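You operate a simulated robot arm through the tools that you are given. There is no shell and no other tool. Be economical: measure what you need, move in short steps, check, and stop when the job is done.

Carry out the task below with a simulated robot arm. There is one attempt and no reset: what you move stays moved.

TASK
Put things in order on the worktop by the laundry wall. At the end: the dauber with orange grip is on the purple carton (marked "TEA"); the orange earbud case stands where the green shine cloth stood; the green shine cloth is on the white paint tray; the brush with red back stands where the orange earbud case stood; whatever was shut is shut again. Leave all else as you found it, and nothing knocked over.
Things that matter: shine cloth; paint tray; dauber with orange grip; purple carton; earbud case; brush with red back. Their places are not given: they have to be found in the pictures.

It is judged by the outcome, as a careful person would: the job done as asked, and still so three seconds after it is handed in. It fails if anything else is knocked over, pushed out of place, dropped, spilled or broken.

THE ROBOT
A 7-joint arm with a two-finger parallel gripper, fixed in place. Base frame: the origin is at the foot of the arm, x ahead of it, y to its left, z up; the work surface is at about z = 0. Lengths are in cm, angles in degrees, forces in N, time in s.
With the tool pointing down near the work surface it reaches from about 24 to 62 cm from the base axis. Its first joint turns from -66.0 to 66.0 degrees. Payload 2.6 kg.
Tool frame: the origin (TCP) lies between the finger pads and is the grasp point; the fingertips stand 3 cm ahead of it; z points along the fingers, y is the line along which they close. The gripper opens to 9.4 cm. The fingers are 2.8 cm wide and 1 cm thick; the gripper's body (5 by 9.6 cm) begins 5.5 cm behind the TCP.
Orientation is that of the tool frame in the base frame, as [roll, pitch, yaw] about the fixed x, y, z axes, in that order (R = Rz(yaw) Ry(pitch) Rx(roll)). With the fingers straight down and closing along the base's y, the tool's x points along the base's -x, its y along +y and its z along -z.

THE INTERFACE
- The arm moves only by the tool arm_command. Its argument "motion" is a list of rows, each an object of numbers (a shift or turn left out is 0, a gripper value left out holds the last): "rx", "ry", "rz": the turn, a rotation vector about the tool's x, y, z in degrees; "tx", "ty", "tz": the shift along the tool's x, y, z in m; "jaw": the gripper command, from -1 (shut) to 1 (fully open), values between in proportion. In form: [{"rx": .., "ry": .., "rz": .., "tx": .., "ty": .., "tz": .., "jaw": ..}, ...]. A call has 1 to 12 rows; each row shifts and turns the commanded pose from where the row before left it, along the tool's axes as they then stand. A row lasts 0.2 s, in which the tool goes at most 5 cm and 8.6 degrees; a call with a longer step from one row to the next is refused whole, and so is a gripper value outside its range. A pose out of reach is approached as far as the arm can. The call stops where the force on the tool passes 40 N (or 10 N more than at its start, if that is more) or the arm is blocked; 0.2 s more then pass. The fingers move at their own pace (about 7.2 cm/s each) and stop on an object; they squeeze with about 40 N. The grip force told is the motor's: it shows also when the fingers shut on nothing. Time passes only in rows, and 0.2 s behind the last, so rows that do not move let the fingers close. It gives the time, the measured TCP pose, the force on the tool (base axes), the opening and the grip force at its end, in the units of the frame above (readings bear some noise).
- Cameras (640 x 400 px; columns grow to the right, rows downward): "scene" is fixed at [3.02, 42.65, 57.28]; the picture's right is [-0.82, -0.57, 0.00], its down [-0.29, 0.42, -0.86] and it looks along [0.49, -0.71, -0.51] (base axes); focal length 270 px, centre (320, 200). "wrist" rides on the gripper at [-3.7, 0, -5.8] in the tool frame; the picture's right is [0.00, -1.00, 0.00], its down [0.97, 0.00, -0.24] and it looks along [0.24, 0.00, 0.97] (tool axes); focal length 218 px, centre (320, 200).
- grab_frame(camera): a new picture of that camera. No time passes.
- probe_pixels(camera, pixels): there is no depth. For up to 12 entries [column, row, z] of the newest picture of that camera ("zoom" is the newest enlarged one), the place [x, y] in the base frame at which the ray of that pixel passes the height z, good to about 0.2 cm. No time passes.
- enlarge(camera, box): a new picture of the part [left, top, right, bottom] of that camera's present view, enlarged. No time passes.
- finish_job(): hands the job in; it is judged then, once.

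Work in short steps. Measure before you move; look again where a grasp or a placing could have gone wrong, and mend it. You have 80 turns and 38 pictures in all, those below and enlarged ones among them. Open the gripper and draw the arm clear of the work before you hand the job in, unless the task says otherwise; then end with one line.

The tools are called after "Emit:" as a command line: name --argument value ..., lists and objects as JSON in quotes. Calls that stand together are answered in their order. arm_command: Moves the arm, as the interface text tells. Its arguments: {"type":"object","properties":{"motion":{"type":"array"}},"required":["motion"]} The other tools are called the same way: grab_frame (camera) takes a picture; probe_pixels (camera, pixels) gives the place at which the rays of pixels pass given heights; enlarge (camera, box) takes an enlarged picture of a part of a camera's view; finish_job () hands the job in.

At the start:

```text
clock: 0.0
position: [31.21, -10.65, 36.01]
tcp_rot: [-180.0, 0.1, -179.9]
contact_force: [0.0, -0.8, -0.2]
finger_gap: 9.41
gripper_force: 0.1
```

scene: 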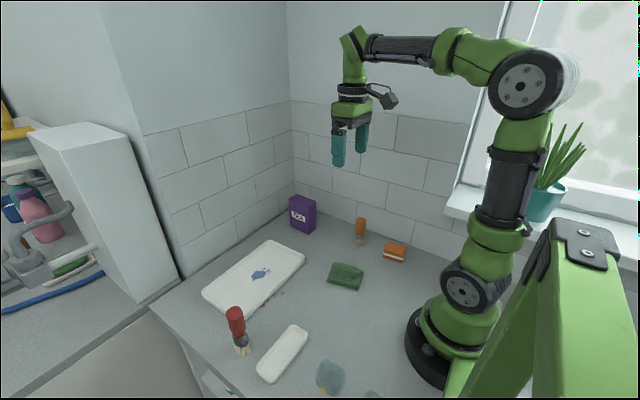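
wrist: 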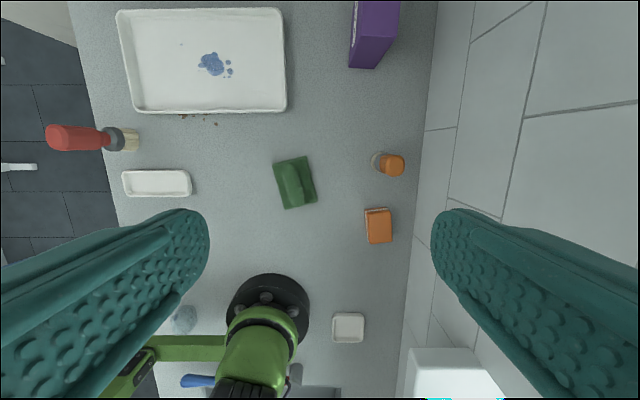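

The wrist view shows the tray, brush, green cloth, orange case, dauber and purple carton. I enlarge both views for detail before measuring.

Emit:
enlarge --camera "scene" --box '[190, 180, 430, 400]'

Emit:
enlarge --camera "wrist" --box '[30, 0, 450, 262]'

```text
1.82 times, centred on (310, 290) of scene
```

zoom: 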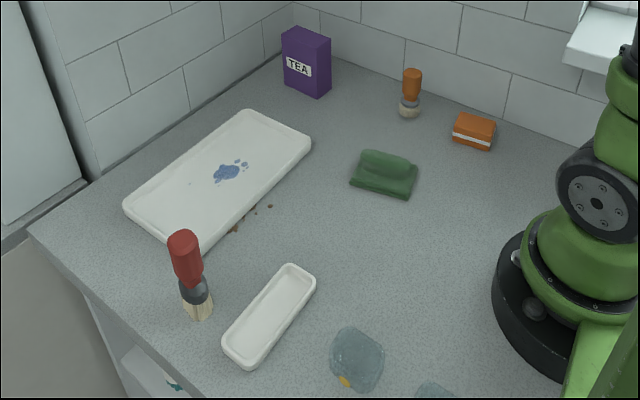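

```text
1.52 times, centred on (240, 131) of wrist
```

zoom: 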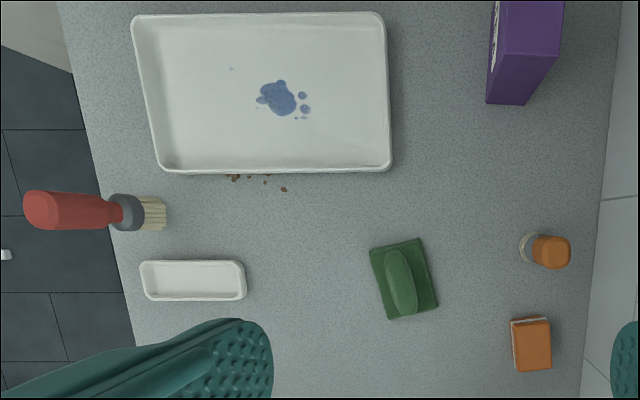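

Probing bases and tops on the zoomed wrist picture.

Emit:
probe_pixels --camera "zoom" --pixels '[[512, 320, 0], [515, 370, 0], [550, 318, 3], [552, 369, 3], [514, 322, 3], [528, 248, 0], [552, 252, 7], [370, 250, 0], [420, 239, 0], [438, 306, 0], [389, 319, 0], [402, 283, 3]]'

Emit:
probe_pixels --camera "scene" --pixels '[[359, 243, 0], [361, 219, 7], [361, 219, 5], [383, 257, 0], [403, 262, 0], [407, 248, 3], [388, 243, 3], [240, 352, 0], [235, 310, 10], [235, 310, 12], [303, 233, 0], [290, 196, 10]]'

Emit:
probe_pixels --camera "zoom" --pixels '[[152, 214, 0], [126, 213, 5], [40, 210, 10], [40, 210, 12], [130, 20, 2], [388, 15, 2], [392, 170, 2], [158, 170, 2], [487, 103, 0], [526, 105, 0], [557, 57, 10], [500, 54, 10]]'

```text
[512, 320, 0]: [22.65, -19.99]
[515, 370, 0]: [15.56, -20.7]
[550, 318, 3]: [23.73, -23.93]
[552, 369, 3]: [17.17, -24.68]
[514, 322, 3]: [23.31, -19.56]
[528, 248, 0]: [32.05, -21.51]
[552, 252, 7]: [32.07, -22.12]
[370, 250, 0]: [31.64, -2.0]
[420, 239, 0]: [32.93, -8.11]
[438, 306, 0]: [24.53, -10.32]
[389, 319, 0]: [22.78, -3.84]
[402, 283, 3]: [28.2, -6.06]
```

```text
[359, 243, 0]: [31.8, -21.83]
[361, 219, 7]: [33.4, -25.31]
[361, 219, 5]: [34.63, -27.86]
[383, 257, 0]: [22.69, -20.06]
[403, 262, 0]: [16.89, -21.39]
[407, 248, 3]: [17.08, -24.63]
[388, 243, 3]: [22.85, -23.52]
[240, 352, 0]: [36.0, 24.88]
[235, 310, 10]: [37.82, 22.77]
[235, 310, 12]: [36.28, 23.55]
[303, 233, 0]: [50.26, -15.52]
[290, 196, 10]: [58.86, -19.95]
```

```text
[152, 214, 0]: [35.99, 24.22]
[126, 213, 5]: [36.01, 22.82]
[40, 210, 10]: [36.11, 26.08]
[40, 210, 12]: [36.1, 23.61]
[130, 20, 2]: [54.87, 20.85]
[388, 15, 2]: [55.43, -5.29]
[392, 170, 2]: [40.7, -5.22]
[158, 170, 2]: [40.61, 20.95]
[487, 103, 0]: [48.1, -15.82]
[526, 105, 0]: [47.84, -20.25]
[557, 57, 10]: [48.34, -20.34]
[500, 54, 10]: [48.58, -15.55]
```

Cloth centre is about (28,-6) with its ridge turned about 13°. I move above it at z = 20, turn, and look again.

Emit:
arm_command --motion '[{"tx": 0.0083, "ty": 0.0116, "tz": 0.04, "jaw": 1}, {"tx": 0.0083, "ty": 0.0116, "tz": 0.04}, {"tx": 0.0083, "ty": 0.0116, "tz": 0.04}, {"tx": 0.0083, "ty": 0.0116, "tz": 0.04}, {"rz": -6.5}, {"rz": -6.5}, {}]'

Emit:
grab_frame --camera "wrist"

```text
clock: 1.6
position: [27.83, -6.1, 19.99]
tcp_rot: [180.0, 0.0, -166.9]
contact_force: [-0.1, 0.1, -0.1]
finger_gap: 9.41
gripper_force: 0.0
```

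```text
33 pictures are left
```

wrist: 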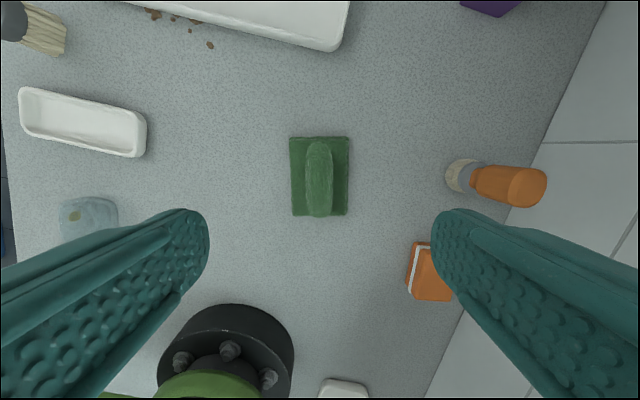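

The cloth is aligned: base corners (290,137) to (348,215), ridge from (319,143) to (319,215). I probe these.

Emit:
probe_pixels --camera "wrist" --pixels '[[290, 138, 0.5], [348, 137, 0.5], [348, 215, 0.5], [292, 216, 0.5], [318, 143, 3], [318, 215, 3], [458, 175, 0], [526, 187, 9], [412, 244, 1.5], [408, 292, 1.5], [510, 207, 0], [590, 50, 0]]'

Emit:
enlarge --camera "scene" --box '[310, 205, 420, 295]'

```text
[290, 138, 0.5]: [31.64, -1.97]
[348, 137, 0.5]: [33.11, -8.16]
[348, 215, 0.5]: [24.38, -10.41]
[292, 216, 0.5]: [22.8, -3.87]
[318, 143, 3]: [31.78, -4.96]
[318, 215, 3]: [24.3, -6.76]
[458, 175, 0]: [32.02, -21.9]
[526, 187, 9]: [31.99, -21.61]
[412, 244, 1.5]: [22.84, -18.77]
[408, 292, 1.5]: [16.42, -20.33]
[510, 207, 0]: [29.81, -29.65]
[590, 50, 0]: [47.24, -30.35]
```

```text
4.44 times, centred on (365, 250) of scene
```

zoom: 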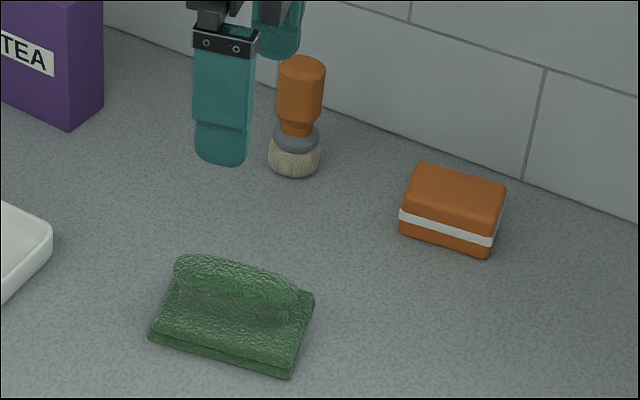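

The cloth is centred under the tool. I descend to z ≈ 4.8 (tips at 1.8) and close on the ridge.

Emit:
arm_command --motion '[{"tz": 0.045, "tx": -0.0015}, {"tz": 0.045}, {"tz": 0.04}, {"tz": 0.022}, {}, {"jaw": -1}, {"jaw": -1}, {}, {}, {}]'

```text
clock: 3.8
position: [28.14, -5.93, 4.66]
tcp_rot: [-180.0, 0.1, -167.0]
contact_force: [-0.5, 0.1, -0.6]
finger_gap: 3.1
gripper_force: 39.9
```

Gripped at 3.1 cm. I lift and check the gap.

Emit:
arm_command --motion '[{"tz": -0.03}, {"tz": -0.04}, {"tz": -0.04}, {"rz": 6.5}, {"rz": 6.5}, {}]'

Emit:
grab_frame --camera "wrist"

```text
clock: 5.2
position: [28.04, -6.12, 15.83]
tcp_rot: [-180.0, 0.0, 179.9]
contact_force: [0.4, -0.2, 0.1]
finger_gap: 0.0
gripper_force: 32.8
```

```text
31 pictures are left
```

wrist: 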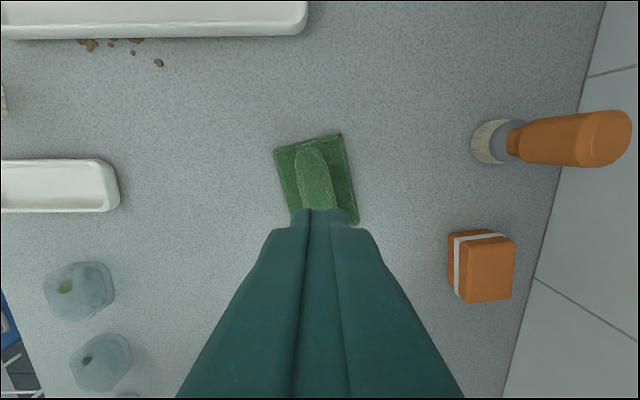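

The ridge slipped out and the cloth stayed down. I check whether it moved, then regrip lower, on the whole base.

Emit:
probe_pixels --camera "wrist" --pixels '[[274, 149, 0.5], [340, 135, 1], [358, 224, 1], [300, 150, 3], [325, 150, 3]]'

Emit:
arm_command --motion '[{"jaw": 1, "rz": -6.5}, {"rz": -6.5}, {}, {}]'

Emit:
grab_frame --camera "wrist"

```text
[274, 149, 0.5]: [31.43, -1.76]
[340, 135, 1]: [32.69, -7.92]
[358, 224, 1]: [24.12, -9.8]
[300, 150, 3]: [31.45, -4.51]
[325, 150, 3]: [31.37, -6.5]
```

```text
clock: 6.2
position: [27.93, -6.05, 15.78]
tcp_rot: [180.0, 0.1, -167.0]
contact_force: [-0.1, -0.3, -0.3]
finger_gap: 9.4
gripper_force: 0.1
```

```text
30 pictures are left
```

wrist: 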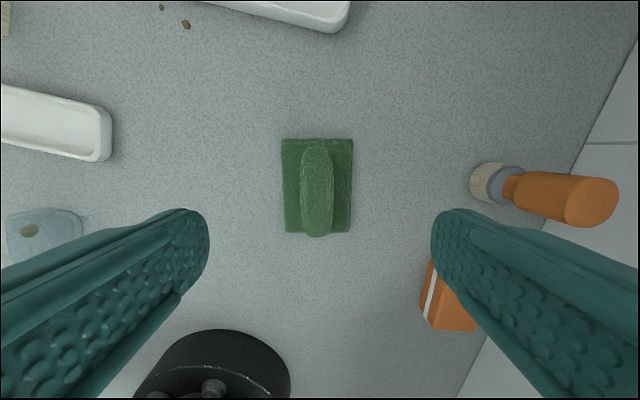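

The cloth is unmoved and aligned. I descend to z ≈ 3.5 and close on it, then raise it a little.

Emit:
arm_command --motion '[{"tz": 0.045}, {"tz": 0.043}, {"tz": 0.025}, {"tz": 0.01}, {}, {"jaw": -1}, {}, {}, {}, {}]'

Emit:
arm_command --motion '[{"tz": -0.015}, {"tz": -0.02}, {}]'

Emit:
grab_frame --camera "scene"

```text
clock: 8.4
position: [27.96, -6.06, 3.71]
tcp_rot: [180.0, 0.0, -167.1]
contact_force: [-0.1, 0.3, 0.5]
finger_gap: 6.66
gripper_force: 40.4
```

```text
clock: 9.2
position: [28.12, -5.97, 7.01]
tcp_rot: [180.0, 0.0, -167.0]
contact_force: [-0.1, 0.2, -1.5]
finger_gap: 6.66
gripper_force: 40.2
```

```text
29 pictures are left
```

scene: 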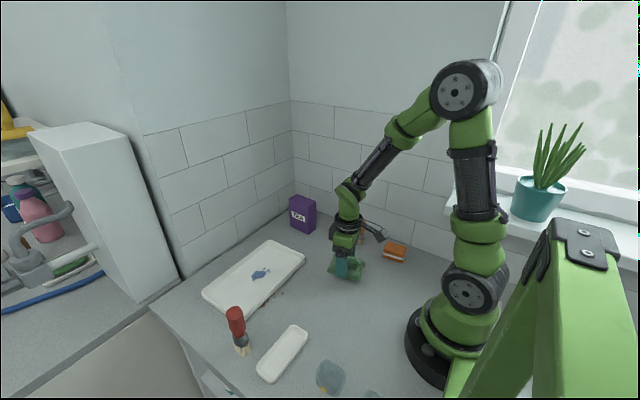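

Held at 6.66. I lift, square up, and carry it over the tray centre (48,8).

Emit:
arm_command --motion '[{"tz": -0.035}, {"tz": -0.035}, {"rz": 6.5}, {"rz": 6.5}, {"tx": -0.0333, "ty": 0.0233}, {"tx": -0.0333, "ty": 0.0233}, {"tx": -0.0333, "ty": 0.0233}, {"tx": -0.0333, "ty": 0.0233}, {"tx": -0.0333, "ty": 0.0233}, {"tx": -0.0333, "ty": 0.0233}, {}]'

Emit:
grab_frame --camera "wrist"

```text
clock: 11.6
position: [48.12, 7.99, 14.04]
tcp_rot: [-180.0, 0.0, -179.9]
contact_force: [-0.6, -0.9, -0.1]
finger_gap: 6.66
gripper_force: 39.9
```

```text
28 pictures are left
```

wrist: 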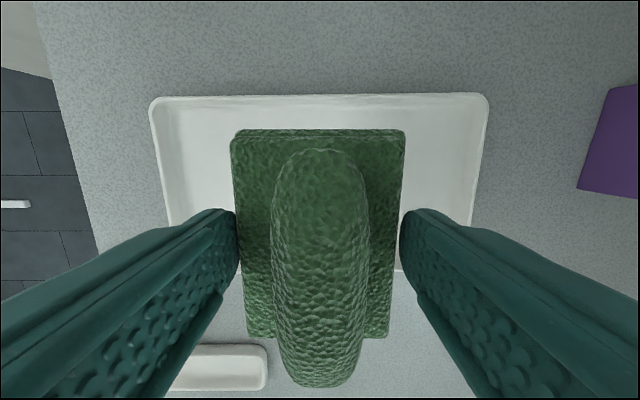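

The cloth is inside the tray outline. I lower towards the tray floor.

Emit:
arm_command --motion '[{"tz": 0.04}, {"tz": 0.035}, {"tz": 0.015}, {}]'

Emit:
arm_command --motion '[{"tz": 0.003}, {}]'

```text
clock: 12.6
position: [48.23, 7.97, 5.06]
tcp_rot: [-179.9, 0.0, 180.0]
contact_force: [-0.3, -0.1, -0.9]
finger_gap: 6.69
gripper_force: 40.2
```

```text
clock: 13.2
position: [48.05, 8.08, 4.65]
tcp_rot: [179.9, 0.1, -179.9]
contact_force: [0.2, 0.3, -0.8]
finger_gap: 6.68
gripper_force: 40.8
```

Emit:
arm_command --motion '[{"tz": 0.003}, {}]'

```text
clock: 13.8
position: [48.14, 8.0, 4.35]
tcp_rot: [180.0, -0.1, 179.9]
contact_force: [-0.1, -0.3, -0.7]
finger_gap: 6.67
gripper_force: 40.2
```

Emit:
arm_command --motion '[{"tz": 0.002}, {}]'

```text
clock: 14.4
position: [48.06, 7.8, 4.09]
tcp_rot: [179.9, 0.0, -179.9]
contact_force: [-0.2, -1.0, -0.7]
finger_gap: 6.66
gripper_force: 40.1
```

Emit:
arm_command --motion '[{"tz": 0.002}, {}]'

```text
clock: 15.0
position: [48.14, 7.99, 4.2]
tcp_rot: [180.0, 0.0, 179.9]
contact_force: [-8.1, -2.1, 20.1]
finger_gap: 6.68
gripper_force: 39.8
```

Contact with the tray floor (20 N). I open gently and rise.

Emit:
arm_command --motion '[{"tz": -0.001, "jaw": 1}, {}, {}, {"tz": -0.03}, {"tz": -0.045}, {"tz": -0.045}, {"tz": -0.04}, {}]'

Emit:
grab_frame --camera "wrist"

```text
clock: 16.8
position: [48.11, 8.03, 20.19]
tcp_rot: [180.0, -0.1, 179.9]
contact_force: [-0.1, -0.3, 0.0]
finger_gap: 9.39
gripper_force: 0.0
```

```text
27 pictures are left
```

wrist: 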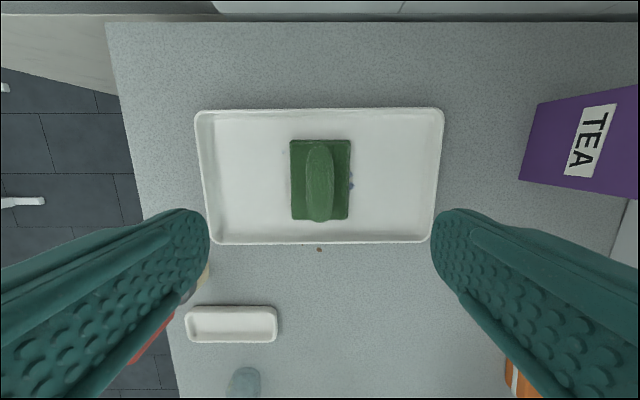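

The cloth lies flat in the tray. Next I move above the orange case, about (20,-22.3).

Emit:
arm_command --motion '[{"tx": 0.0312, "ty": -0.0337}, {"tx": 0.0312, "ty": -0.0337}, {"tx": 0.0312, "ty": -0.0337}, {"tx": 0.0312, "ty": -0.0337}, {"tx": 0.0312, "ty": -0.0337}, {"tx": 0.0312, "ty": -0.0337}, {"tx": 0.0312, "ty": -0.0337}, {"tx": 0.0312, "ty": -0.0337}, {"tx": 0.0312, "ty": -0.0337}, {}]'

Emit:
grab_frame --camera "wrist"

```text
clock: 19.0
position: [19.91, -22.4, 19.85]
tcp_rot: [180.0, 0.0, -180.0]
contact_force: [-0.2, 0.2, 0.0]
finger_gap: 9.44
gripper_force: 0.0
```

```text
26 pictures are left
```

wrist: 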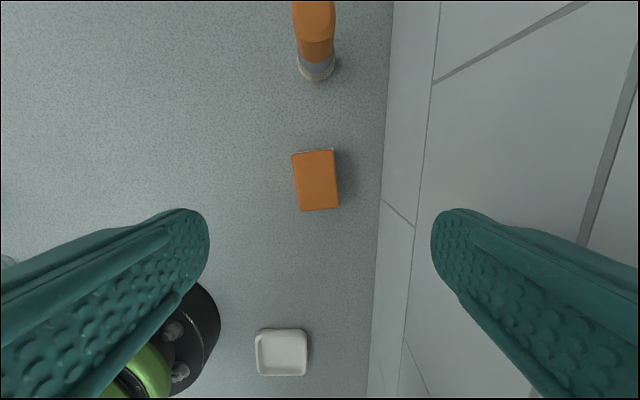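

Emit:
probe_pixels --camera "wrist" --pixels '[[291, 154, 3.3], [334, 150, 3.3], [339, 208, 3.3], [300, 212, 3.3], [382, 200, 0], [316, 65, 0], [316, 181, 3.3]]'

Emit:
enlarge --camera "scene" --box '[350, 210, 430, 275]'

```text
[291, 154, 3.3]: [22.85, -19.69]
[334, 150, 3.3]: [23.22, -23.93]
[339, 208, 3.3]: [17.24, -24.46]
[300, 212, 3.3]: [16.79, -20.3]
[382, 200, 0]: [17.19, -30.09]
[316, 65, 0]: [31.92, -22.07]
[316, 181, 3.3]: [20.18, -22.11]
```

```text
6.15 times, centred on (390, 242) of scene
```

zoom: 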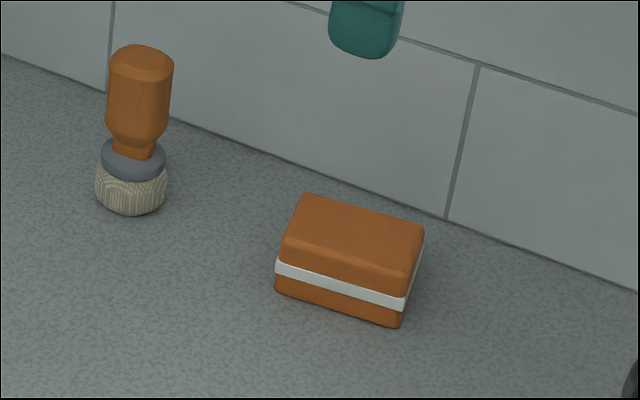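

Case centre is (20.05,-22.1), turned about 5°. I turn, descend to z 3.7 and grip.

Emit:
arm_command --motion '[{"tx": -0.0015, "ty": 0.003}, {"rz": -5.3}, {"tz": 0.045}, {"tz": 0.045}, {"tz": 0.04}, {"tz": 0.031}, {}, {"jaw": -1}, {}, {}, {}, {}]'

Emit:
arm_command --motion '[{"tz": -0.02}, {"tz": -0.04}, {"tz": -0.04}, {}]'

Emit:
grab_frame --camera "wrist"

```text
clock: 21.4
position: [20.35, -22.17, 4.12]
tcp_rot: [-179.9, 0.3, -174.8]
contact_force: [-1.9, 2.0, 9.3]
finger_gap: 4.29
gripper_force: 39.9
stopped in row 12: the force on the tool passed its limit (the readings are from after the stop); the commanded pose is now the measured one
```

```text
clock: 22.0
position: [20.67, -21.86, 8.0]
tcp_rot: [-179.9, 0.2, -173.7]
contact_force: [2.7, 0.7, 0.8]
finger_gap: 4.29
gripper_force: 40.1
stopped in row 2: the force on the tool passed its limit (the readings are from after the stop); the commanded pose is now the measured one
```

```text
24 pictures are left
```

wrist: 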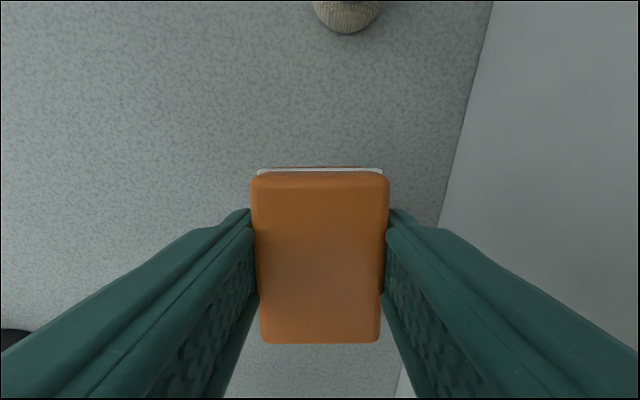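

The case is held, but the call stopped on force. I check the scene for anything touching.

Emit:
grab_frame --camera "scene"

```text
23 pictures are left
```

scene: 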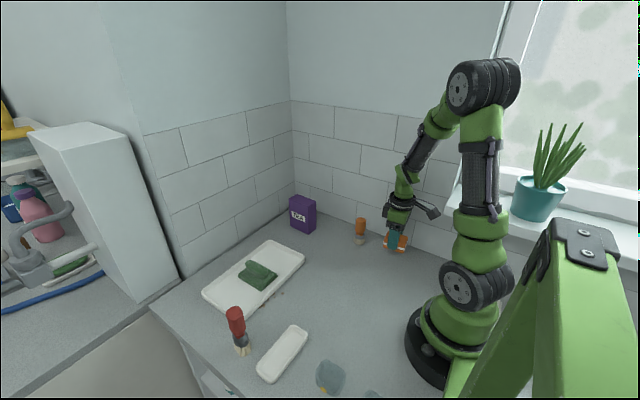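

No visible collision. I retreat gently upward and away from the wall.

Emit:
arm_command --motion '[{"tz": -0.02, "ty": 0.02}, {"tz": -0.02, "ty": 0.02}, {}]'

```text
clock: 22.8
position: [20.06, -17.72, 11.8]
tcp_rot: [-179.9, 0.3, -173.7]
contact_force: [-0.8, 0.3, 0.0]
finger_gap: 4.29
gripper_force: 39.8
```

Free now. I carry the case to where the cloth stood, (28,-6.1).

Emit:
arm_command --motion '[{"tx": -0.0234, "ty": 0.0266}, {"tx": -0.0234, "ty": 0.0266}, {"tx": -0.0234, "ty": 0.0266}, {"tx": -0.0234, "ty": 0.0266}, {}]'

Emit:
arm_command --motion '[{"tz": 0.04}, {"tz": 0.03}, {}]'

Emit:
grab_frame --camera "scene"

```text
clock: 24.0
position: [28.08, -6.4, 11.84]
tcp_rot: [-180.0, 0.3, -173.6]
contact_force: [0.4, 0.3, -0.6]
finger_gap: 4.3
gripper_force: 39.9
```

```text
clock: 24.8
position: [28.15, -6.43, 4.65]
tcp_rot: [-179.9, 0.3, -173.7]
contact_force: [-0.4, -0.5, -0.8]
finger_gap: 4.27
gripper_force: 39.9
```

```text
22 pictures are left
```

scene: 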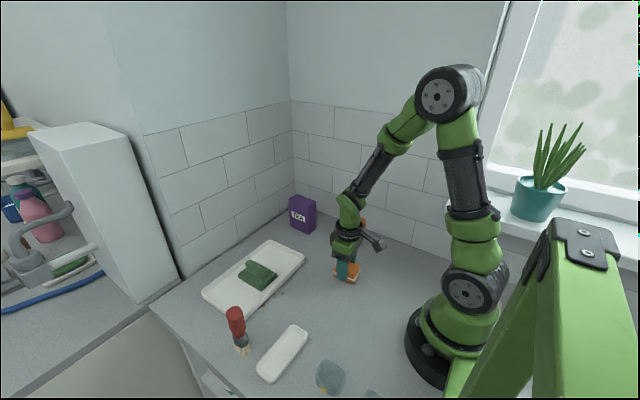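

Near the surface and adjusting 0.3 cm in y. I lower in small steps.

Emit:
arm_command --motion '[{"ty": 0.003, "tz": 0.003}, {}]'

Emit:
arm_command --motion '[{"tz": 0.002}, {}]'

Emit:
arm_command --motion '[{"tz": 0.001}, {}]'

```text
clock: 25.4
position: [28.06, -5.95, 4.45]
tcp_rot: [-179.9, 0.3, -173.8]
contact_force: [0.2, -0.4, 0.6]
finger_gap: 4.29
gripper_force: 40.3
```

```text
clock: 26.0
position: [28.13, -5.91, 4.29]
tcp_rot: [-179.8, 0.2, -173.8]
contact_force: [-0.2, -0.7, -0.9]
finger_gap: 4.33
gripper_force: 39.1
```

```text
clock: 26.6
position: [28.1, -6.03, 4.2]
tcp_rot: [-179.9, 0.3, -173.8]
contact_force: [0.0, 0.3, -0.6]
finger_gap: 4.27
gripper_force: 39.9
```

Emit:
arm_command --motion '[{"tz": 0.0015}, {}]'

Emit:
arm_command --motion '[{"tz": 0.001}, {}]'

```text
clock: 27.2
position: [28.04, -5.97, 4.18]
tcp_rot: [-179.9, 0.3, -173.6]
contact_force: [0.2, 1.0, -0.4]
finger_gap: 4.27
gripper_force: 40.4
```

```text
clock: 27.8
position: [28.16, -6.08, 4.09]
tcp_rot: [180.0, 0.3, -173.9]
contact_force: [-5.4, -0.8, 15.9]
finger_gap: 4.29
gripper_force: 39.6
```

Touching (16 N). I release and rise.

Emit:
arm_command --motion '[{"tz": -0.0007, "jaw": 1}, {}, {}, {"tz": -0.03}, {"tz": -0.045}, {"tz": -0.045}, {"tz": -0.04}, {"rz": 6.2}, {}]'

Emit:
grab_frame --camera "wrist"

```text
clock: 29.8
position: [28.05, -6.02, 20.21]
tcp_rot: [-179.9, 0.3, -179.9]
contact_force: [0.7, -0.1, 0.0]
finger_gap: 9.39
gripper_force: 0.1
```

```text
21 pictures are left
```

wrist: 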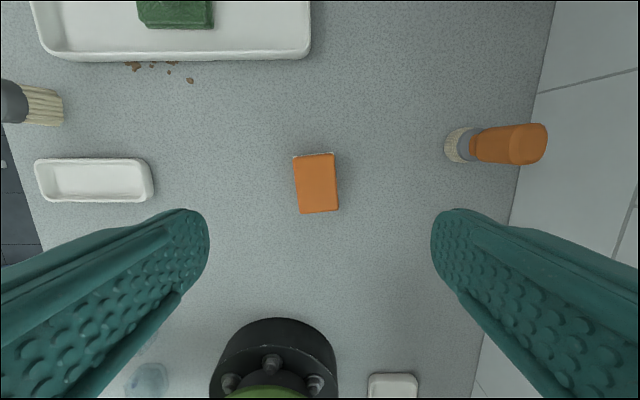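

The case stands well at (28,-6). Next, over the brush at about (36,23.7).

Emit:
arm_command --motion '[{"tz": -0.03}, {"tx": -0.0114, "ty": 0.0424}, {"tx": -0.0114, "ty": 0.0424}, {"tx": -0.0114, "ty": 0.0424}, {"tx": -0.0114, "ty": 0.0424}, {"tx": -0.0114, "ty": 0.0424}, {"tx": -0.0114, "ty": 0.0424}, {"tx": -0.0114, "ty": 0.0424}, {}]'

Emit:
grab_frame --camera "wrist"

Emit:
enlarge --camera "scene" --box '[190, 290, 310, 370]'

```text
clock: 31.8
position: [36.35, 23.63, 23.24]
tcp_rot: [-179.9, 0.3, -179.9]
contact_force: [0.0, -0.3, -0.5]
finger_gap: 9.39
gripper_force: 0.0
```

```text
20 pictures are left
```

wrist: 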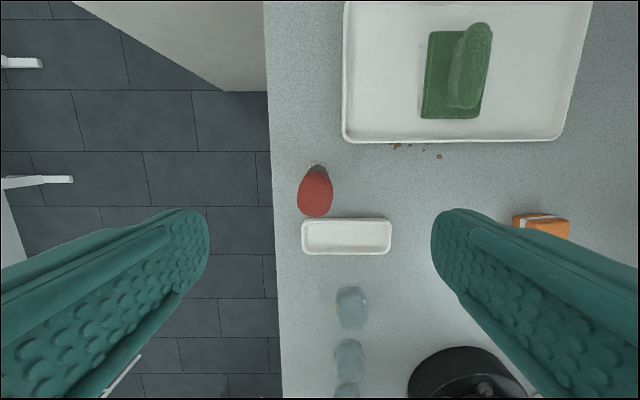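

```text
5.00 times, centred on (250, 330) of scene
```

zoom: 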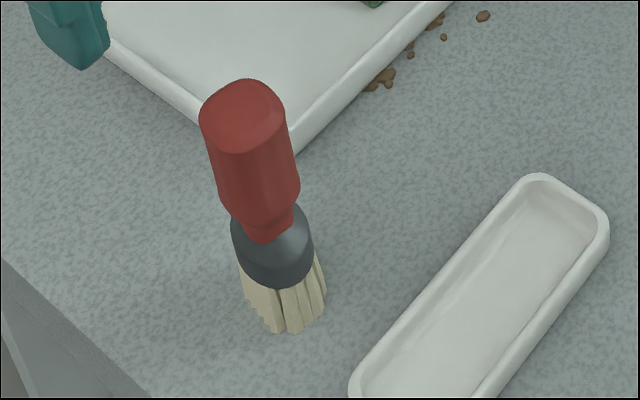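

The handle top is at (315,198) in the wrist view; I probe heights in both views.

Emit:
probe_pixels --camera "wrist" --pixels '[[315, 198, 12], [315, 198, 11], [298, 198, 11], [333, 198, 11], [318, 168, 3], [318, 218, 0.5]]'

Emit:
probe_pixels --camera "zoom" --pixels '[[243, 115, 12], [243, 115, 11], [243, 115, 13], [265, 215, 6], [265, 215, 7], [275, 260, 4], [283, 318, 0]]'

```text
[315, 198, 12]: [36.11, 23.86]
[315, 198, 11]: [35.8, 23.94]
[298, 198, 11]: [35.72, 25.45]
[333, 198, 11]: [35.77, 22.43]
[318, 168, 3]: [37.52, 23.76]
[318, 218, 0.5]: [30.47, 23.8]
```

```text
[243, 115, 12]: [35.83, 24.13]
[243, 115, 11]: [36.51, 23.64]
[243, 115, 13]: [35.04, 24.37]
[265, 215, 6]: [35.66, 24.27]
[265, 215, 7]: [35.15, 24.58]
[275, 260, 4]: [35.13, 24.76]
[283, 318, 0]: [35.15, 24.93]
```

Brush axis is at (36.0,23.9) with its top at ~11.8. I descend to z = 9 and grip the handle.

Emit:
arm_command --motion '[{"tx": 0.0035, "ty": 0.003}, {"tz": 0.045}, {"tz": 0.045}, {"tz": 0.04}, {"tz": 0.012}, {}, {"jaw": -1}, {}, {}, {}, {}, {}]'

Emit:
arm_command --motion '[{"tz": -0.02}, {"tz": -0.02}, {}]'

Emit:
enlarge --camera "scene" --box '[170, 250, 320, 370]'

```text
clock: 34.4
position: [35.67, 24.18, 8.76]
tcp_rot: [-179.9, 0.3, -179.9]
contact_force: [0.4, -0.5, -0.1]
finger_gap: 3.27
gripper_force: 40.5
```

```text
clock: 35.2
position: [35.56, 24.1, 12.85]
tcp_rot: [180.0, 0.2, -179.9]
contact_force: [-0.3, 0.5, 0.2]
finger_gap: 3.26
gripper_force: 39.8
```

```text
3.33 times, centred on (245, 310) of scene
```

zoom: 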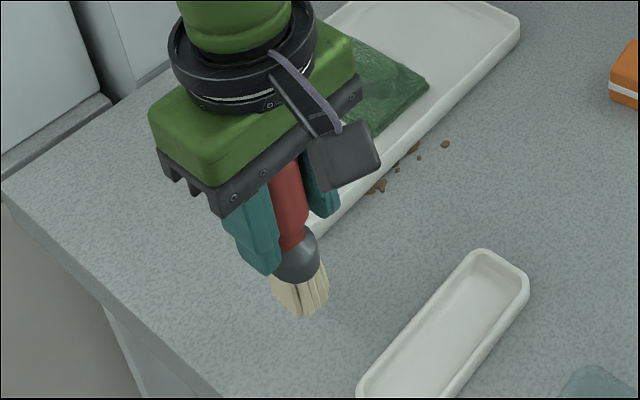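

Held upright. I lift, then carry it via (32,-4) towards (19.8,-22.1).

Emit:
arm_command --motion '[{"tz": -0.04}, {"tz": -0.03}, {"tx": 0.0051, "ty": -0.0401}, {"tx": 0.0051, "ty": -0.0401}, {"tx": 0.0051, "ty": -0.0401}, {"tx": 0.0051, "ty": -0.0401}, {"tx": 0.0051, "ty": -0.0401}, {"tx": 0.0051, "ty": -0.0401}, {"tx": 0.0051, "ty": -0.0401}, {}]'

Emit:
arm_command --motion '[{"tx": 0.0244, "ty": -0.0362}, {"tx": 0.0244, "ty": -0.0362}, {"tx": 0.0244, "ty": -0.0362}, {"tx": 0.0244, "ty": -0.0362}, {"tx": 0.0244, "ty": -0.0362}, {}]'

```text
clock: 37.4
position: [32.12, -3.99, 19.96]
tcp_rot: [-179.9, 0.3, -179.9]
contact_force: [-0.6, -0.1, -0.5]
finger_gap: 3.26
gripper_force: 40.3
```

```text
clock: 38.8
position: [19.92, -22.19, 19.98]
tcp_rot: [-179.9, 0.3, -179.8]
contact_force: [-0.7, -0.2, -1.1]
finger_gap: 3.24
gripper_force: 40.0
```

In position. I lower to z ≈ 9.4.

Emit:
arm_command --motion '[{"tz": 0.04}, {"tz": 0.04}, {"tz": 0.02}, {"tz": 0.006}, {}]'

Emit:
arm_command --motion '[{"tz": 0.003}, {}]'

Emit:
enlarge --camera "scene" --box '[330, 170, 450, 280]'

```text
clock: 40.0
position: [19.98, -22.07, 9.31]
tcp_rot: [-179.9, 0.4, -179.9]
contact_force: [-0.1, -0.6, -0.4]
finger_gap: 3.2
gripper_force: 39.6
```

```text
clock: 40.6
position: [20.0, -22.16, 8.97]
tcp_rot: [-180.0, 0.3, -180.0]
contact_force: [-0.7, 0.1, -1.3]
finger_gap: 3.23
gripper_force: 40.4
```

```text
3.64 times, centred on (390, 225) of scene
```

zoom: 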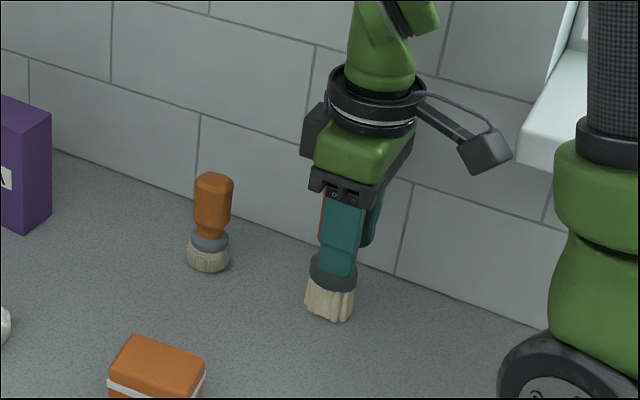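

Emit:
arm_command --motion '[{"tz": 0.0015}, {}]'

Emit:
arm_command --motion '[{"tz": 0.0015}, {}]'

```text
clock: 41.2
position: [20.22, -22.28, 8.92]
tcp_rot: [-179.9, 0.3, -179.9]
contact_force: [0.5, 0.3, -0.6]
finger_gap: 3.23
gripper_force: 39.4
```

```text
clock: 41.8
position: [20.03, -22.14, 8.78]
tcp_rot: [-179.9, 0.3, -179.8]
contact_force: [-1.3, 0.1, 4.6]
finger_gap: 3.25
gripper_force: 40.2
```

Bristles touch (4.6 N). I release and rise straight up.

Emit:
arm_command --motion '[{}, {"jaw": 1}, {}, {}, {}, {"tz": -0.02}, {"tz": -0.04}, {"tz": -0.045}, {"tz": -0.03}, {}]'

Emit:
enlarge --camera "scene" --box '[270, 160, 450, 290]'

```text
clock: 44.0
position: [20.0, -22.03, 22.42]
tcp_rot: [-180.0, 0.2, -179.8]
contact_force: [0.3, 1.5, -0.4]
finger_gap: 9.43
gripper_force: 0.0
```

```text
3.08 times, centred on (360, 225) of scene
```

zoom: 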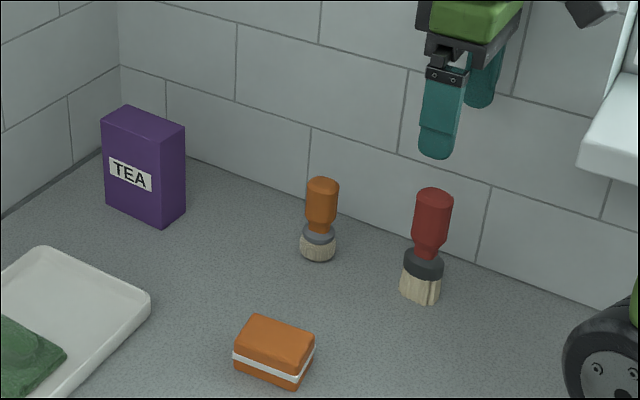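

The brush stands. I move over the dauber at (32,-22) and check it.

Emit:
arm_command --motion '[{"tx": -0.04}, {"tx": -0.04}, {"tx": -0.04}, {}]'

Emit:
grab_frame --camera "wrist"

```text
clock: 45.0
position: [31.97, -22.25, 22.22]
tcp_rot: [-180.0, 0.3, -179.9]
contact_force: [-0.1, -0.2, 0.1]
finger_gap: 9.43
gripper_force: 0.1
```

```text
15 pictures are left
```

wrist: 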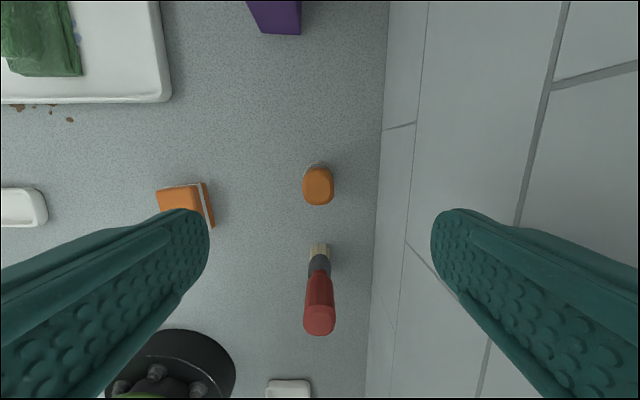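

Emit:
probe_pixels --camera "wrist" --pixels '[[318, 187, 9], [318, 187, 8.5], [303, 187, 9], [334, 187, 9], [320, 320, 12]]'

Emit:
probe_pixels --camera "zoom" --pixels '[[324, 183, 9], [324, 183, 8.5], [324, 183, 9.5], [320, 225, 3.5], [318, 258, 0], [165, 226, 0], [105, 208, 0], [185, 123, 12], [165, 138, 12], [102, 119, 12], [127, 106, 12], [165, 138, 11]]'

```text
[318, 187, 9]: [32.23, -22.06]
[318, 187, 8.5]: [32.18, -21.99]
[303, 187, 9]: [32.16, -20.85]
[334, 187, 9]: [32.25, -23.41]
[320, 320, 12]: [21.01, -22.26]
```

```text
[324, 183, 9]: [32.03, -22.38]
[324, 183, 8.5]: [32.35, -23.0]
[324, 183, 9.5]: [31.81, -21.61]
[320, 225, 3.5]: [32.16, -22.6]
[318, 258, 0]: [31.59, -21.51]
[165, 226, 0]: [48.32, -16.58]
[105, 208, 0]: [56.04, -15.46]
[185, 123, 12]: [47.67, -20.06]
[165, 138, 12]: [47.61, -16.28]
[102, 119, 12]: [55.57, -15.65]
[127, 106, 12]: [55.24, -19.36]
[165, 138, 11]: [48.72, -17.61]
```

Dauber axis is at (32.1,-22.1), top ~9.2. The gripper's cable box sticks out towards the red brush, so I turn 40° first to swing it clear, then descend to z = 7.5.

Emit:
arm_command --motion '[{"tx": -0.0015, "ty": 0.0015}, {"rz": 8}, {"rz": 8}, {"rz": 8}, {"rz": 8}, {"rz": 8}, {}]'

Emit:
enlarge --camera "scene" --box '[270, 130, 450, 290]'

Emit:
grab_frame --camera "wrist"

```text
clock: 46.6
position: [32.1, -22.02, 22.21]
tcp_rot: [179.9, 0.3, 140.0]
contact_force: [0.0, -0.1, -0.5]
finger_gap: 9.4
gripper_force: 0.0
```

```text
2.50 times, centred on (360, 210) of scene
```

zoom: 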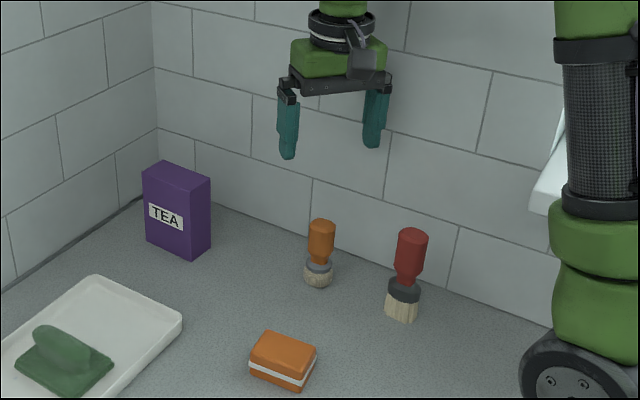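

```text
13 pictures are left
```

wrist: 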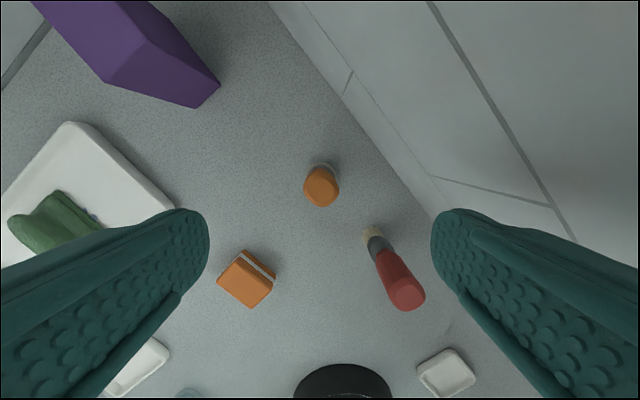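

Clear all round. I descend and grip.

Emit:
arm_command --motion '[{"tz": 0.045}, {"tz": 0.045}, {"tz": 0.04}, {"tz": 0.017}, {}, {"jaw": -1}, {}, {}, {}, {}, {}]'

Emit:
arm_command --motion '[{"tz": -0.02}, {"tz": -0.045}, {"tz": -0.045}, {"tz": -0.045}, {}]'

Emit:
grab_frame --camera "wrist"

```text
clock: 49.0
position: [32.31, -21.9, 7.61]
tcp_rot: [179.9, 0.3, 140.1]
contact_force: [-1.2, -0.2, 0.2]
finger_gap: 4.17
gripper_force: 40.6
```

```text
clock: 50.2
position: [32.07, -21.87, 23.1]
tcp_rot: [179.9, 0.4, 140.1]
contact_force: [0.0, -1.1, -0.6]
finger_gap: 4.2
gripper_force: 39.9
```

```text
12 pictures are left
```

wrist: 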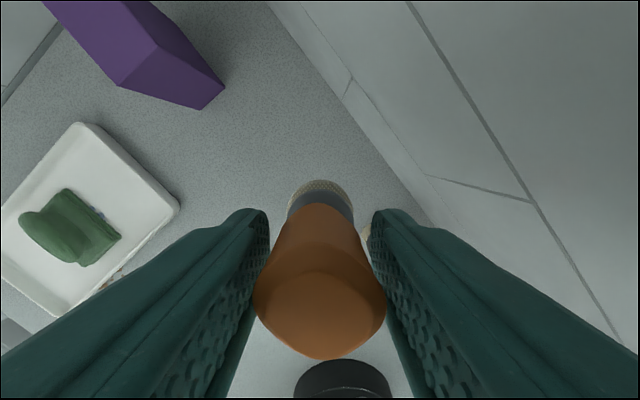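

Lifted with the gap held. I measure the carton's top corners (118,85), (158,45) and its base corners here, and look at the dauber in the scene.

Emit:
probe_pixels --camera "wrist" --pixels '[[118, 85, 11], [118, 85, 12], [118, 85, 13], [158, 45, 11], [158, 45, 12], [158, 45, 13], [202, 110, 0], [225, 88, 0]]'

Emit:
enlarge --camera "scene" --box '[270, 130, 430, 240]'

```text
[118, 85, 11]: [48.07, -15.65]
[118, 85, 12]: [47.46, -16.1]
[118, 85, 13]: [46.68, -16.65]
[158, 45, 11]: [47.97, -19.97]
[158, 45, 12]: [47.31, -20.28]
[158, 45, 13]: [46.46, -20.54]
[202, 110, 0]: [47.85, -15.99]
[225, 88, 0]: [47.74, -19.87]
```

```text
3.64 times, centred on (350, 185) of scene
```

zoom: 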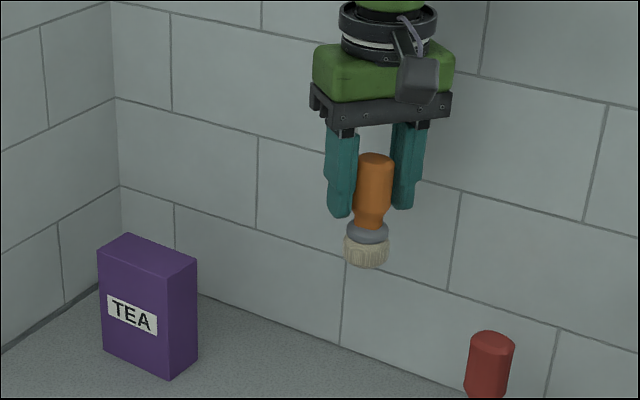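

Dauber held upright; carton top is at z ≈ 11.2. I move halfway to (42,-18) for a closer look at the carton top.

Emit:
arm_command --motion '[{"tx": -0.0169, "ty": 0.0312}, {"tx": -0.0169, "ty": 0.0312}, {"tx": -0.0169, "ty": 0.0312}, {}]'

Emit:
grab_frame --camera "wrist"

```text
clock: 51.2
position: [41.95, -17.97, 23.02]
tcp_rot: [179.8, 0.3, 140.1]
contact_force: [0.0, -0.2, -0.5]
finger_gap: 4.19
gripper_force: 39.9
```

```text
10 pictures are left
```

wrist: 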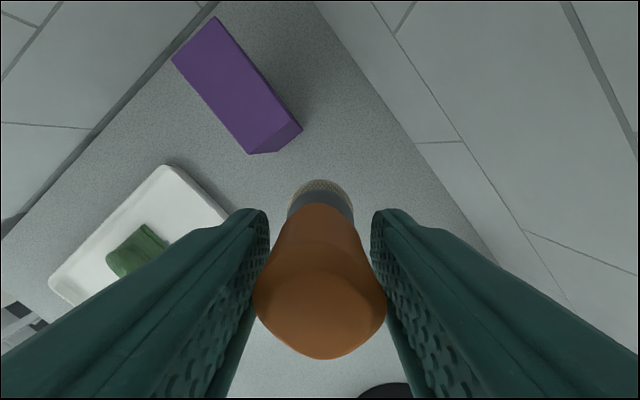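

Emit:
enlarge --camera "wrist" --box '[140, 0, 340, 170]'

Emit:
probe_pixels --camera "wrist" --pixels '[[172, 58, 11.2], [215, 17, 11.2], [249, 153, 11.2], [92, 130, 0], [150, 70, 0], [287, 112, 11.2]]'

```text
2.35 times, centred on (240, 85) of wrist
```

zoom: 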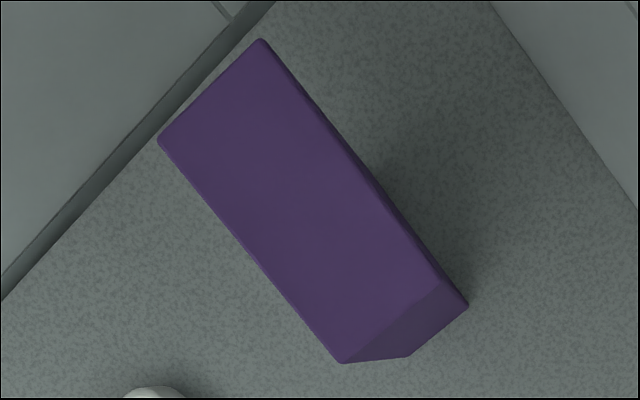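

```text
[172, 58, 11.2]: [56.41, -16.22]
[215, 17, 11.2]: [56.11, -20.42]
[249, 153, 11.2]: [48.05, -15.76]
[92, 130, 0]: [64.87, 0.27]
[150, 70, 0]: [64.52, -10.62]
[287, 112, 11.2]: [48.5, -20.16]
```

Carton top spans (48.05,-15.8) to (56.2,-20.4), centre (52.1,-18.1). I move above it and look before lowering.

Emit:
arm_command --motion '[{"tx": -0.0262, "ty": 0.0214}, {"tx": -0.0262, "ty": 0.0214}, {"tx": -0.0262, "ty": 0.0214}, {}, {"tz": 0.02}, {}]'

Emit:
enlarge --camera "scene" --box '[240, 130, 370, 240]'

Emit:
grab_frame --camera "wrist"

```text
clock: 52.6
position: [52.07, -18.28, 21.17]
tcp_rot: [179.8, 0.3, 140.2]
contact_force: [0.1, 0.3, -1.4]
finger_gap: 4.2
gripper_force: 40.7
```

```text
3.64 times, centred on (305, 185) of scene
```

zoom: 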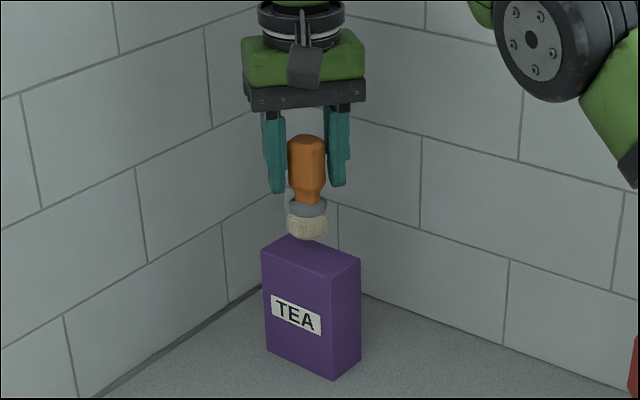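

```text
7 pictures are left
```

wrist: 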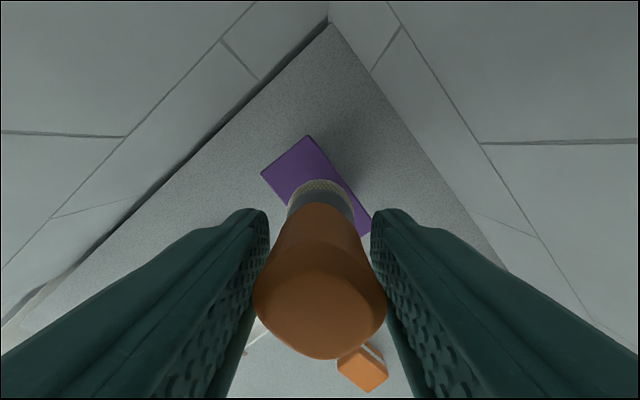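

Well lined up. A 0.15 cm nudge in y, then I lower in small steps to contact.

Emit:
arm_command --motion '[{"tx": 0.001, "ty": 0.0012}, {"tz": 0.01}, {"tz": 0.009}, {}]'

Emit:
arm_command --motion '[{"tz": 0.002}, {}]'

Emit:
arm_command --motion '[{"tz": 0.0015}, {}]'

```text
clock: 53.6
position: [52.06, -18.0, 19.16]
tcp_rot: [179.9, 0.3, 140.2]
contact_force: [-0.3, -0.1, -0.5]
finger_gap: 4.18
gripper_force: 39.9
```

```text
clock: 54.2
position: [52.3, -18.13, 19.01]
tcp_rot: [179.9, 0.3, 140.1]
contact_force: [-0.7, -0.3, 0.2]
finger_gap: 4.2
gripper_force: 39.7
```

```text
clock: 54.8
position: [52.12, -18.0, 18.96]
tcp_rot: [179.8, 0.4, 140.1]
contact_force: [-1.9, -0.1, 9.1]
finger_gap: 4.2
gripper_force: 40.3
```

Contact (9 N). I ease off slightly, open gradually, and rise straight up.

Emit:
arm_command --motion '[{"tz": -0.0005}, {"jaw": 0.0}, {}, {"jaw": 1}, {}, {}, {"tz": -0.02}, {"tz": -0.03}, {"tz": -0.03}, {}]'

Emit:
enlarge --camera "scene" --box '[240, 130, 370, 240]'

```text
clock: 57.0
position: [52.03, -17.98, 26.82]
tcp_rot: [179.9, 0.3, 140.1]
contact_force: [0.1, -0.1, 0.4]
finger_gap: 9.42
gripper_force: 0.0
```

```text
3.64 times, centred on (305, 185) of scene
```

zoom: 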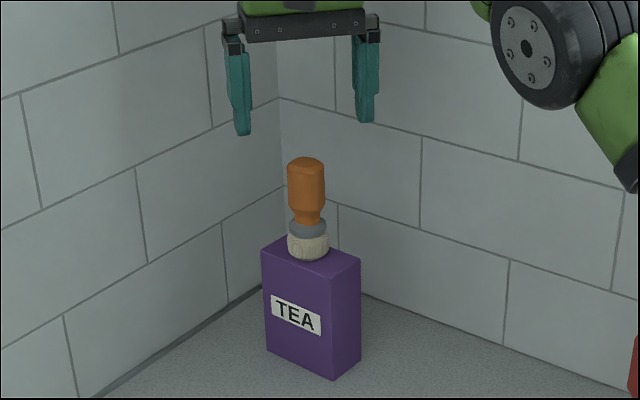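

The dauber stands on the carton. I draw the arm clear and take a last full look.

Emit:
arm_command --motion '[{"tz": -0.045}, {"tz": -0.045}, {"tx": 0.041, "ty": -0.0134}, {"tx": 0.041, "ty": -0.0134}, {"tx": 0.041, "ty": -0.0134}, {"tx": 0.041, "ty": -0.0134}, {"tx": 0.041, "ty": -0.0134}, {}, {}]'

Emit:
grab_frame --camera "scene"

Emit:
grab_frame --camera "wrist"

```text
clock: 59.0
position: [35.3, -10.85, 32.5]
tcp_rot: [180.0, 0.3, 140.1]
contact_force: [1.0, 0.2, -0.4]
finger_gap: 9.4
gripper_force: 0.1
out of reach, approached as far as the arm can: row 1, 2, 3
```

```text
5 pictures are left
```

scene: 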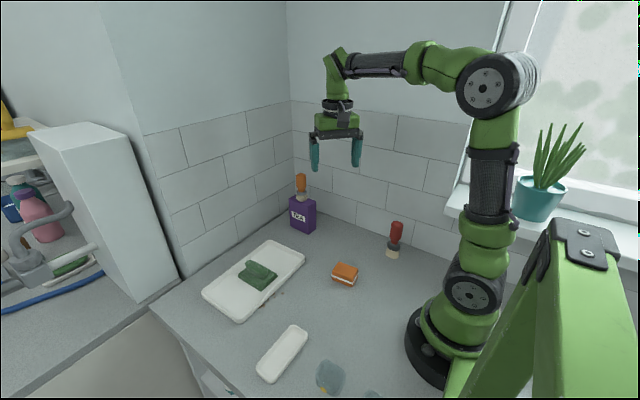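

```text
4 pictures are left
```

wrist: 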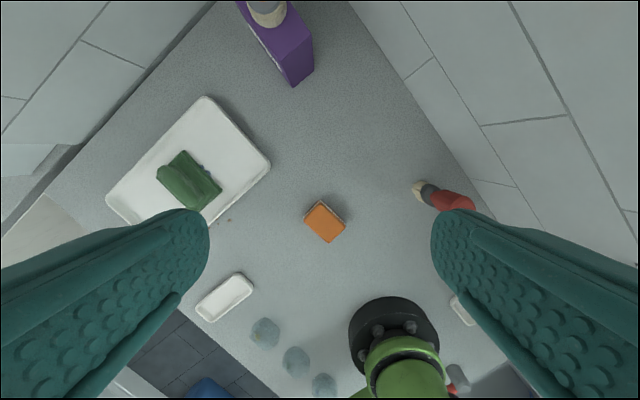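

Everything is in its asked place and standing, and the arm is clear, so I hand the job in.

Emit:
finish_job

```text
The job is handed in.
```

The job is handed in: the dauber is on the tea carton, the earbud case is where the cloth stood, the cloth is on the paint tray, and the brush is where the case stood. Nothing was opened or knocked over.
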